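You operate a simulated robot arm through the tools that you are given. There is no shell and no other tool. Be economical: measure what you need, move in short steps, check, and stop when the job is done.

Carry out the task below with a simulated robot arm. There is one attempt and no reset: what you move stays moved.

TASK
Slide the jar two along the side bench until it stands next to the cream connector one.
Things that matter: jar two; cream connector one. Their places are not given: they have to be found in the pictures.

It is judged by the outcome, as a careful person would: the job done as asked, and still so three seconds after it is handed in. It fails if anything else is knocked over, pushed out of place, dropped, spilled or broken.

THE ROBOT
A 6-joint arm with a two-finger parallel gripper, fixed in place. Base frame: the origin is at the foot of the arm, x ahead of it, y to its left, z up; the work surface is at about z = 0.88. Lengths are in m, angles in degrees, forces in N, time in s.
With the tool pointing down near the work surface it reaches from about 0.26 to 0.66 m from the base axis. Its first joint turns from -66.0 to 66.0 degrees. Payload 2.9 kg.
Tool frame: the origin (TCP) lies between the finger pads and is the grasp point; the fingertips stand 0.03 m ahead of it; z points along the fingers, y is the line along which they close. The gripper opens to 0.11 m. The fingers are 0.02 m wide and 0.01 m thick; the gripper's body (0.048 by 0.112 m) begins 0.055 m behind the TCP.
Orientation is that of the tool frame in the base frame, as a unit quaternion [x, y, z, w]. With the fingers straight down and closing along the base's y, the tool's x points along the base's -x, its y along +y and its z along -z.

THE INTERFACE
- The arm moves only by the tool arm_command. Its argument "targets" is a list of rows, each a list of 3 entries, a list of its own where there are three numbers: the opening, from 0 (shut) to 1 (fully open), then the shift along the tool's x, y, z in units of 40 mm (1.0 is 40 mm), then the turn, a rotation vector about the tool's x, y, z in units of 5 degrees (1.0 is 5 degrees). In form: [[gripper, [dx, dy, dz], [wx, wy, wz]], ...]. A call has 1 to 12 rows; each row shifts and turns the commanded pose from where the row before left it, along the tool's axes as they then stand. A call with a number of a shift or a turn outside -1 to 1 is refused whole. A row lasts 0.2 s, in which the tool goes at most 0.05 m and 8.6 degrees; a call with a longer step from one row to the next is refused whole, and so is a gripper value outside its range. A pose out of reach is approached as far as the arm can. The call stops where the force on the tool passes 40 N (or 10 N more than at its start, if that is more) or the arm is blocked; 0.2 s more then pass. The fingers move at their own pace (about 0.108 m/s each) and stop on an object; they squeeze with about 36 N. The grip force told is the motor's: it shows also when the fingers shut on nothing. Time passes only in rows, and 0.2 s behind the last, so rows that do not move let the fingers close. It gives the time, the measured TCP pose, the force on the tool (base axes), the opening and the grip force at its end, in the units of the frame above (readings bear some noise), and new pictures: "show" is both (left out), scene, wrist or none.
- Cameras (640 x 400 px; columns grow to the right, rows downward): "scene" is fixed at [0.0864, 0.4434, 1.3815]; the picture's right is [-0.65, -0.76, 0.00], its down [-0.45, 0.39, -0.80] and it looks along [0.61, -0.52, -0.60] (base axes); focal length 355 px, centre (320, 200). "wrist" rides on the gripper at [-0.036, 0, -0.057] in the tool frame; the picture's right is [0.00, -1.00, 0.00], its down [0.97, 0.00, -0.24] and it looks along [0.24, 0.00, 0.97] (tool axes); focal length 218 px, centre (320, 200).
- locate(camera, pixels): for up to 12 pixels [column, row] of the newest picture of that camera ("zoom" is the newest enlarged one), the place [x, y, z] in the base frame of the surface seen there, good to about 0.003 m. No time passes.
- zoom(camera, box): a new picture of the part [left, top, right, bottom] of that camera's present view, enlarged. No time passes.
- close_job(): hands the job in; it is judged then, once.

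Work in short steps. Measure before you move; look again where a grasp or a placing could have gone wrong, and mend it. You have 60 turns and 100 pictures in all, the two below and enlarged ones among them. Open the gripper and draw the arm clear of the work before you hand the job in, unless the task says otherwise; then end with one line.

The tools are called after ">>>" as name(argument=value, ...) on one line, values as JSON. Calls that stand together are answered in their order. arm_command: Moves the arm, as the interface text tells. Its arguments: {"type":"object","properties":{"targets":{"type":"array","items":{"type":"array"}},"show":{"type":"string","enum":["both","scene","wrist","none"]}},"required":["targets"]} The other tools are called the same way: locate (camera, pixels) gives the place of the surface under pixels of a picture; zoom (camera, box) takes an enlarged picture of a part of a camera's view; close_job () hands the job in.

At the start:

```text
clock: 0.0
position: [0.3812, 0.0002, 1.0652]
ee_rot: [-0.001, 1.0, 0.0, 0.0]
wrist_force: [-0.4, 0.6, 0.5]
gripper_width: 0.1098
gripper_force: 0.0
```

scene: 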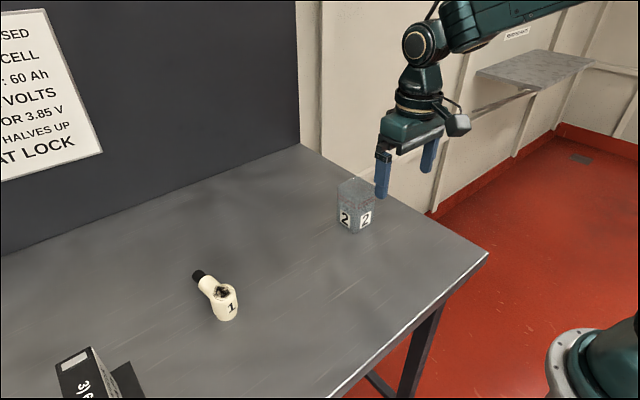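
wrist: 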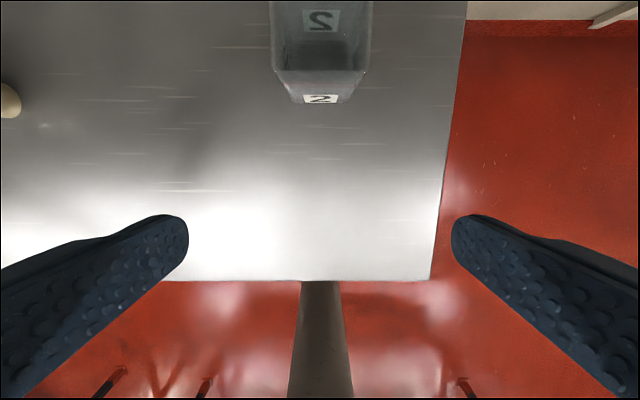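

The jar two is at about (355,205) in the scene picture, the cream connector at about (220,298). I zoom in on both and measure them.

>>> zoom(camera="scene", box=[310, 160, 406, 250])

>>> zoom(camera="scene", box=[170, 250, 266, 340])

>>> locate(camera="scene", pixels=[[339, 182], [355, 178], [374, 186], [357, 193], [356, 233], [338, 225], [372, 224], [197, 275], [207, 285], [227, 295], [226, 318], [300, 250]])

```text
4.44 times, centred on (358, 205) of scene
```

zoom: 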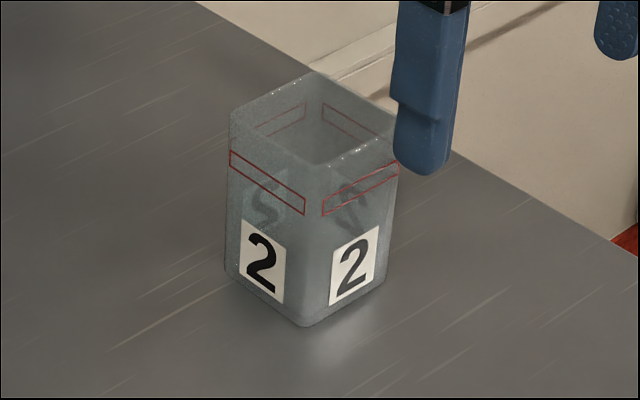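

```text
4.44 times, centred on (218, 295) of scene
```

zoom: 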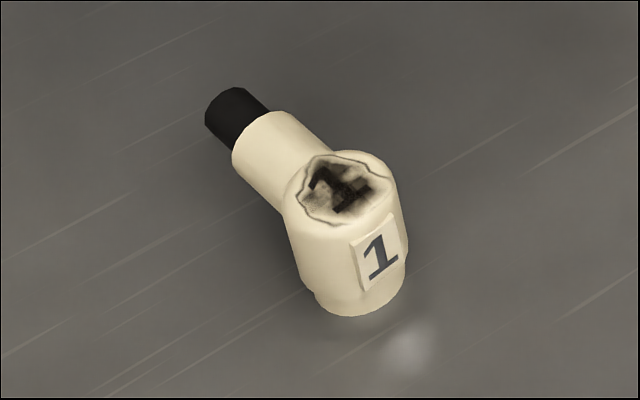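

```text
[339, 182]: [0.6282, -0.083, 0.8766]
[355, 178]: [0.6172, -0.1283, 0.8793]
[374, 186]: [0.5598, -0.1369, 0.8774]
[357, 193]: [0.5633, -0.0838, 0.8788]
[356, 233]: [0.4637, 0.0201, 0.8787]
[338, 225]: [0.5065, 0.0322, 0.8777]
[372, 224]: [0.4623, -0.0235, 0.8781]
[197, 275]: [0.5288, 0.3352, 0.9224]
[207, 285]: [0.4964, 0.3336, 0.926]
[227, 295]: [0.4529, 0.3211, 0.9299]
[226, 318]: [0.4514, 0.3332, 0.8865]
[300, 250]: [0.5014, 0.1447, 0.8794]
```

The jar's base corners come out near (0.464, 0.020) and (0.462, -0.024), square to the base axes, and it is about 0.095 tall. I turn the gripper 90° so the fingers close along base x, which leaves no finger between jar and connector.

>>> arm_command(targets=[[1, [0, 0, 0], [0, 0, 1]], [1, [0, 0, 0], [0, 0, 1]], [1, [0, 0, 0], [0, 0, 1]], [1, [0, 0, 0], [0, 0, 1]], [1, [0, 0, 0], [0, 0, 1]], [1, [0, 0, 0], [0, 0, 1]], [1, [0, 0, 0], [0, 0, 1]], [1, [0, 0, 0], [0, 0, 1]], [1, [0, 0, 0], [0, 0, 1]], [1, [0, 0, 0], [0, 0, 1]], [1, [0, 0, 0], [0, 0, 1]], [1, [0, 0, 0], [0, 0, 1]]], show="none")

>>> arm_command(targets=[[1, [0, 0, 0], [0, 0, 1]], [1, [0, 0, 0], [0, 0, 1]], [1, [0, 0, 0], [0, 0, 1]], [1, [0, 0, 0], [0, 0, 1]], [1, [0, 0, 0], [0, 0, 1]], [1, [0, 0, 0], [0, 0, 1]], [1, [0, 0.7, 0], [0, 0, 0]], [1, [0, 0.7, 0], [0, 0, 0]], [1, [0, 0.7, 0], [0, 0, 0]], [1, [0, 0.5, 0], [0, 0, 0]], [1, [0, 0, 0], [0, 0, 0]]])

```text
clock: 2.6
position: [0.3821, -0.0, 1.0663]
ee_rot: [0.5, 0.866, 0.0, 0.0]
wrist_force: [-0.2, 0.1, 1.0]
gripper_width: 0.1098
gripper_force: 0.1
```

```text
clock: 5.0
position: [0.4857, 0.0007, 1.066]
ee_rot: [0.707, 0.708, 0.0, 0.0]
wrist_force: [1.0, -0.9, -0.4]
gripper_width: 0.1102
gripper_force: 0.2
```

scene: 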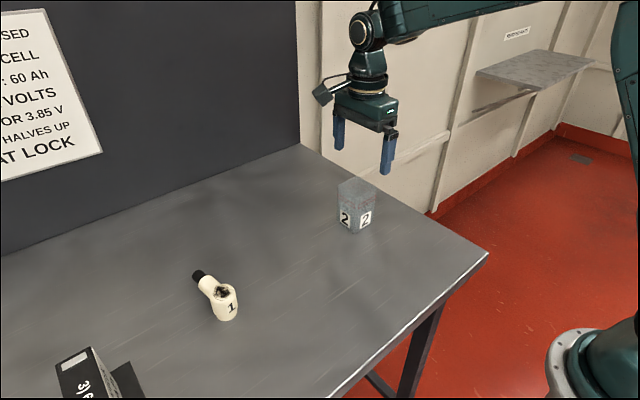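
wrist: 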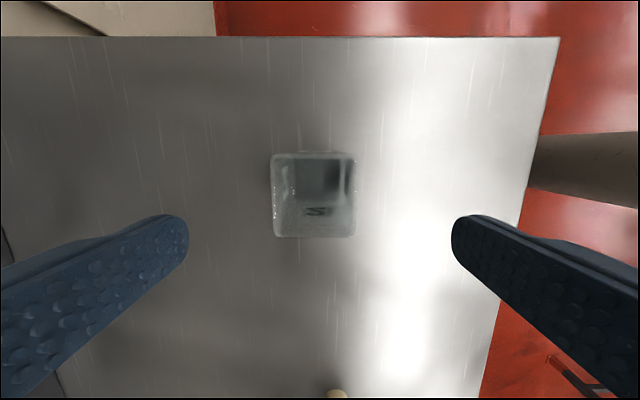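

The rim, at columns 271–356 and rows 153–238 of the wrist picture, puts the jar's centre at about (0.490, -0.002), 0.058 wide at the top. I centre on it and go down with the fingers open.

>>> arm_command(targets=[[1, [-0.06, 0.1, 0], [0, 0, 0]], [1, [0, 0, 0.6], [0, 0, 0]], [1, [0, 0, 0.6], [0, 0, 0]], [1, [0, 0, 0.6], [0, 0, 0]], [1, [0, 0, 0.6], [0, 0, 0]], [1, [0, 0, 0.4], [0, 0, 0]], [1, [0, 0, 0.3], [0, 0, 0]], [1, [0, 0, 0], [0, 0, 0]]])

```text
clock: 6.8
position: [0.4899, -0.0013, 0.9409]
ee_rot: [0.707, 0.707, 0.0, 0.0]
wrist_force: [-0.6, 0.5, 0.1]
gripper_width: 0.11
gripper_force: 0.0
```

scene: 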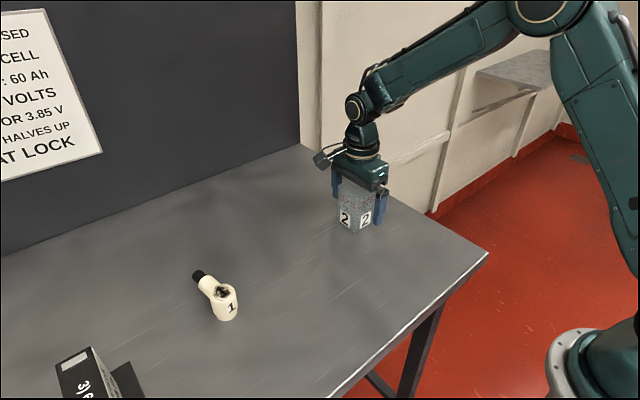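
wrist: 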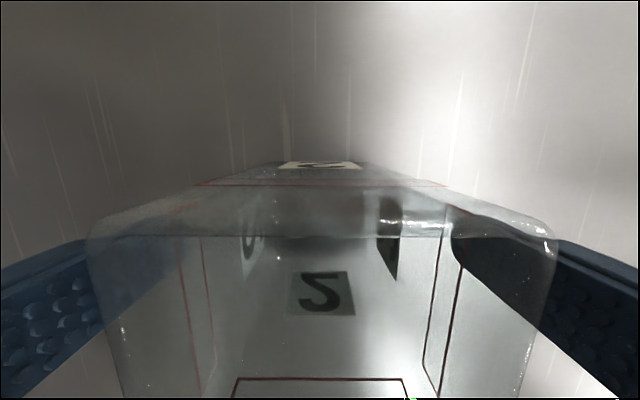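

The fingers straddle the jar. I close them in steps, watching the width and force.

>>> arm_command(targets=[[0.6, [0, 0, 0], [0, 0, 0]], [0.5, [0, 0, 0], [0, 0, 0]], [0.5, [0, 0, 0], [0, 0, 0]], [0.5, [0, 0, 0], [0, 0, 0]]])

```text
clock: 7.8
position: [0.4897, -0.0019, 0.9427]
ee_rot: [0.707, 0.707, 0.0, 0.0]
wrist_force: [0.1, -0.9, 0.2]
gripper_width: 0.0594
gripper_force: 36.5
```

scene: 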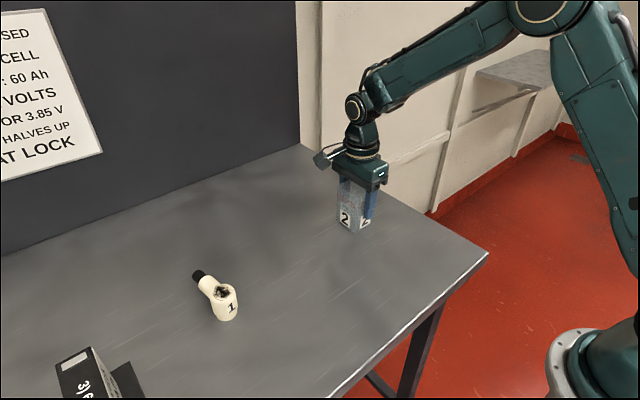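
wrist: 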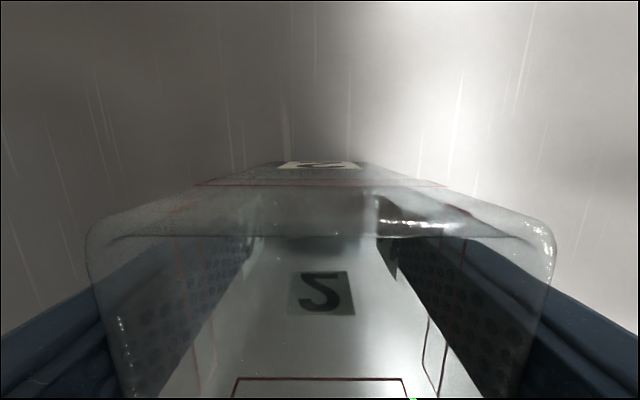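

Held at 0.059 wide. I start sliding the jar in +y at constant height, part of the way, and measure the connector's near edges.

>>> locate(camera="scene", pixels=[[208, 275], [213, 279], [219, 283], [224, 285], [232, 287], [236, 292], [237, 300], [236, 312], [220, 320], [213, 310], [203, 270], [229, 306]])

>>> arm_command(targets=[[0.5, [0.2, 0, 0], [0, 0, 0]], [0.5, [0.4, 0, 0], [0, 0, 0]], [0.5, [0.5, 0, 0], [0, 0, 0]], [0.5, [0.5, 0, 0], [0, 0, 0]], [0.5, [0.5, 0, 0], [0, 0, 0]], [0.5, [0.5, 0, 0], [0, 0, 0]], [0.5, [0.4, 0, 0], [0, 0, 0]], [0.5, [0.2, 0, 0], [0, 0, 0]]])

```text
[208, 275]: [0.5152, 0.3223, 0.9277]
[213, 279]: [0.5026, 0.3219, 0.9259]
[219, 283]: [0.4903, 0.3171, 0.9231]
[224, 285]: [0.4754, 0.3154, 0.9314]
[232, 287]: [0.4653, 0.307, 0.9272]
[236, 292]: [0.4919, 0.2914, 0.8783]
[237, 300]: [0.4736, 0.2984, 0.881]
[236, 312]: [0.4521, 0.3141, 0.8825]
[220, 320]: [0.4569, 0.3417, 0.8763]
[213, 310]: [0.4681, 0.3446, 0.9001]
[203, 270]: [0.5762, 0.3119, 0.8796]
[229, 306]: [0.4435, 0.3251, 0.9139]
```

```text
clock: 9.6
position: [0.4909, 0.1255, 0.9418]
ee_rot: [0.708, 0.706, 0.001, 0.001]
wrist_force: [0.8, -4.1, 11.3]
gripper_width: 0.0595
gripper_force: 36.1
```

scene: 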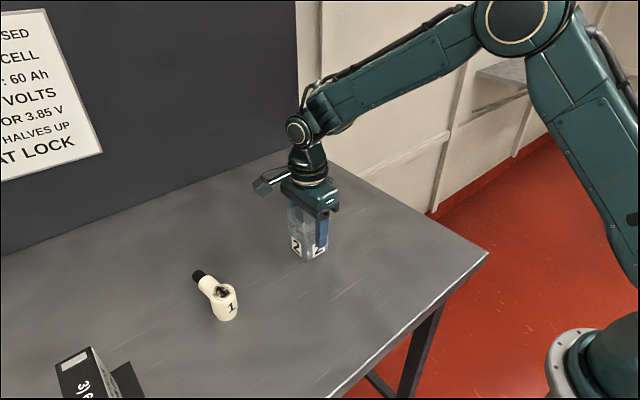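
wrist: 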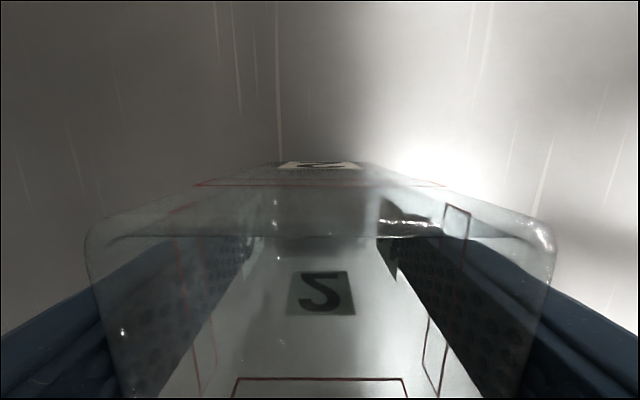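

The jar slides upright with it. The connector's near edge lies at y ≈ 0.304, so the jar's centre should end near y ≈ 0.260; I go on to about 0.235 and check.

>>> arm_command(targets=[[0.5, [0.2, 0, 0], [0, 0, 0]], [0.5, [0.4, 0, 0], [0, 0, 0]], [0.5, [0.5, 0, 0], [0, 0, 0]], [0.5, [0.5, 0, 0], [0, 0, 0]], [0.5, [0.5, 0, 0], [0, 0, 0]], [0.5, [0.4, 0, 0], [0, 0, 0]], [0.5, [0.2, 0, 0], [0, 0, 0]]])

>>> zoom(camera="scene", box=[170, 190, 330, 330])

```text
clock: 11.2
position: [0.4895, 0.2344, 0.9424]
ee_rot: [0.707, 0.707, 0.0, 0.0]
wrist_force: [1.1, -3.4, 11.6]
gripper_width: 0.0593
gripper_force: 35.7
```

scene: 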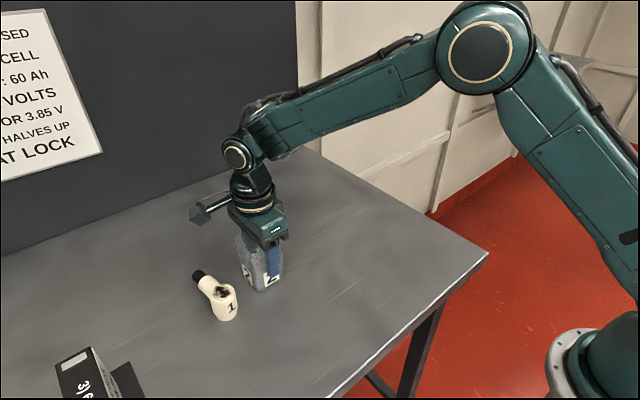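
wrist: 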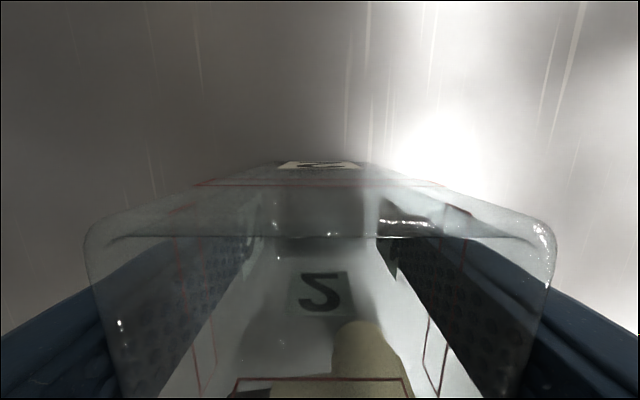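

```text
2.86 times, centred on (250, 260) of scene
```

zoom: 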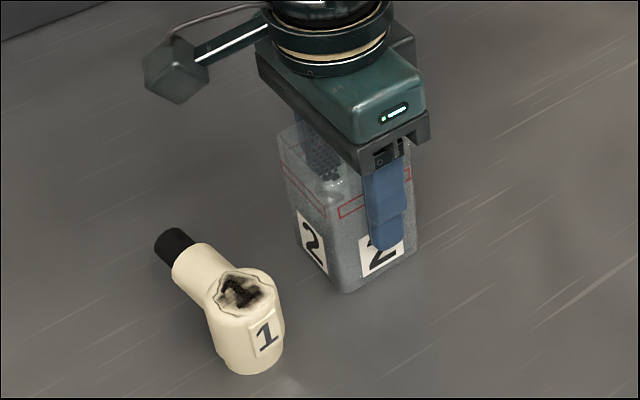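

About 4 cm of gap remains. I move on another 25 mm in small steps.

>>> arm_command(targets=[[0.5, [0.15, 0, 0], [0, 0, 0]], [0.5, [0.2, 0, 0], [0, 0, 0]], [0.5, [0.15, 0, 0], [0, 0, 0]], [0.5, [0.1, 0, 0], [0, 0, 0]], [0.5, [0, 0, 0], [0, 0, 0]]])

>>> zoom(camera="scene", box=[170, 210, 310, 332])

>>> locate(camera="scene", pixels=[[232, 287], [224, 285], [197, 275], [252, 299], [246, 296], [241, 300], [236, 312]])

```text
clock: 12.4
position: [0.4896, 0.2583, 0.9413]
ee_rot: [0.707, 0.708, 0.0, -0.001]
wrist_force: [-0.9, -4.4, 13.7]
gripper_width: 0.0591
gripper_force: 36.1
```

scene: 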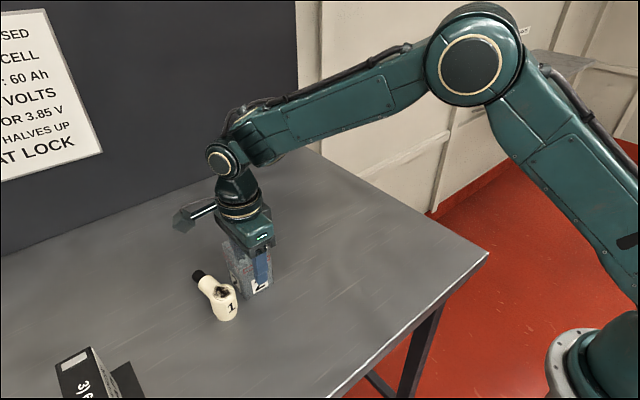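
wrist: 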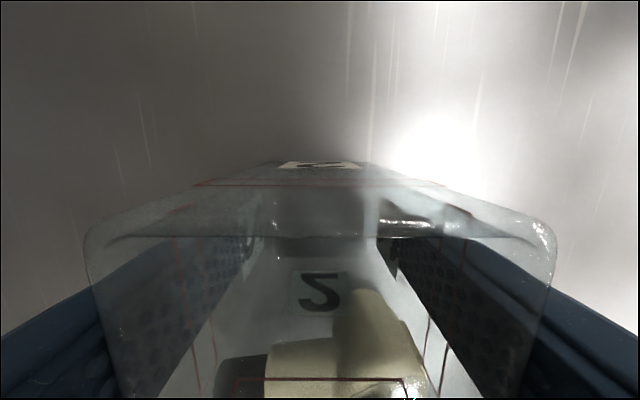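

```text
3.28 times, centred on (240, 271) of scene
```

zoom: 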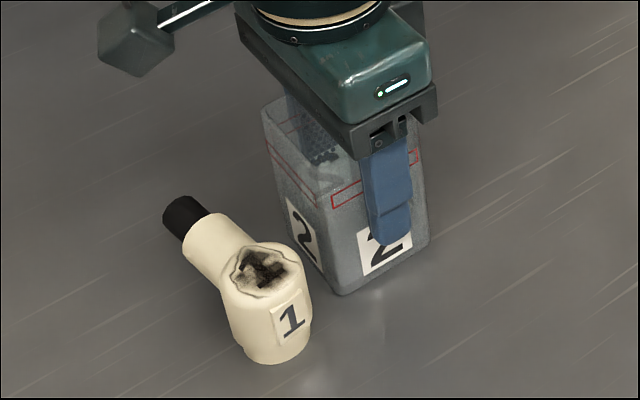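

```text
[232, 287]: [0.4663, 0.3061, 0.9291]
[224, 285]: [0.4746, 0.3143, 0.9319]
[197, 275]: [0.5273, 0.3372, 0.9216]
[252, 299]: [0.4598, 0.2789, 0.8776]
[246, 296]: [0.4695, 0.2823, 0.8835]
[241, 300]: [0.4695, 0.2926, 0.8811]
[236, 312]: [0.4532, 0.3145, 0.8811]
```

The jar stands about 17 mm from the connector, which hasn't moved. I open the fingers and rise straight up.

>>> arm_command(targets=[[0.65, [0, 0, 0], [0, 0, 0]], [0.85, [0, 0, 0], [0, 0, 0]], [0.95, [0, 0, 0], [0, 0, 0]], [0.95, [0, 0, -0.3], [0, 0, 0]], [0.95, [0, 0, -0.6], [0, 0, 0]], [0.95, [0, 0, -0.8], [0, 0, 0]], [0.95, [0, 0, -0.8], [0, 0, 0]], [0.95, [0, 0, -0.8], [0, 0, 0]], [0.95, [-0.8, 0, -0.3], [0, 0, 0]], [0.95, [-0.8, 0, 0], [0, 0, 0]], [0.95, [-0.8, 0, 0], [0, 0, 0]], [0.95, [-0.8, 0, 0], [0, 0, 0]]])

>>> zoom(camera="scene", box=[170, 210, 310, 332])

>>> locate(camera="scene", pixels=[[232, 287], [224, 285], [197, 275], [244, 300]])

```text
clock: 15.0
position: [0.4891, 0.13, 1.086]
ee_rot: [0.707, 0.707, 0.0, 0.0]
wrist_force: [0.6, 0.5, 0.9]
gripper_width: 0.1045
gripper_force: 0.1
```

scene: 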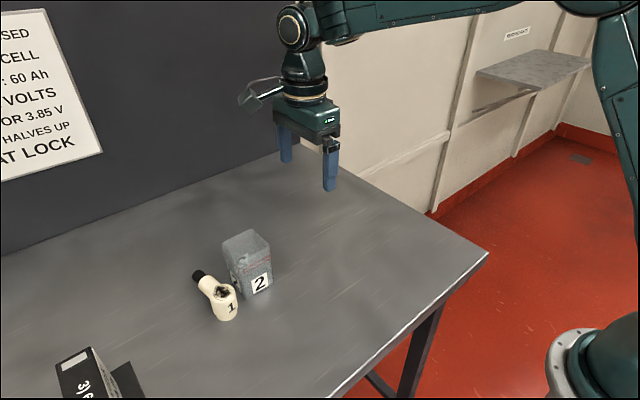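
wrist: 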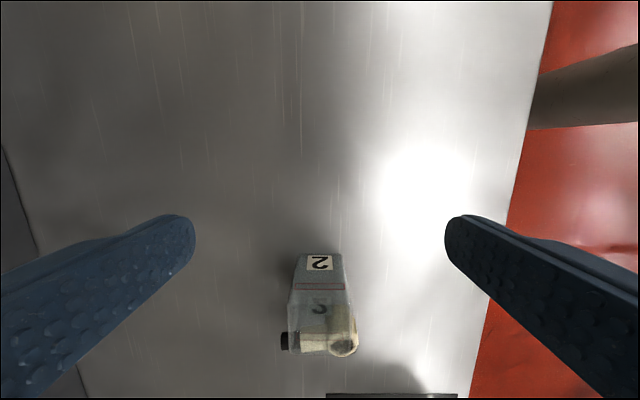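

```text
3.28 times, centred on (240, 271) of scene
```

zoom: 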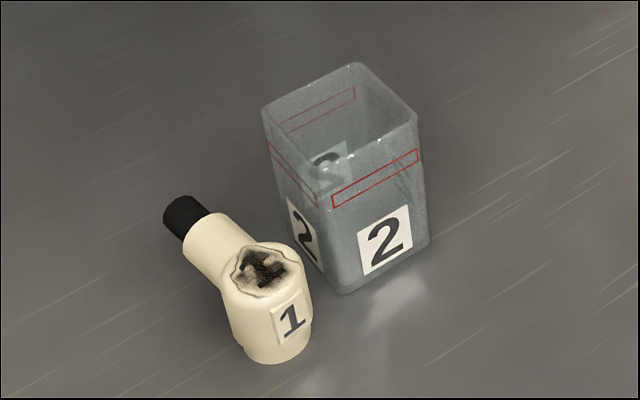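

```text
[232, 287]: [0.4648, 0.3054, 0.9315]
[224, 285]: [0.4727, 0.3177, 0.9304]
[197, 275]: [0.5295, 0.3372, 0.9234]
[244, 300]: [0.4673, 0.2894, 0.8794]
```

The jar stands upright beside the connector, which is where it was, and the arm is clear and open. I hand the job in.

>>> close_job()

```text
The job is handed in.
```

Jar two was slid along the side bench and now stands upright about 17 mm from cream connector one; the connector did not move, and the job is handed in.
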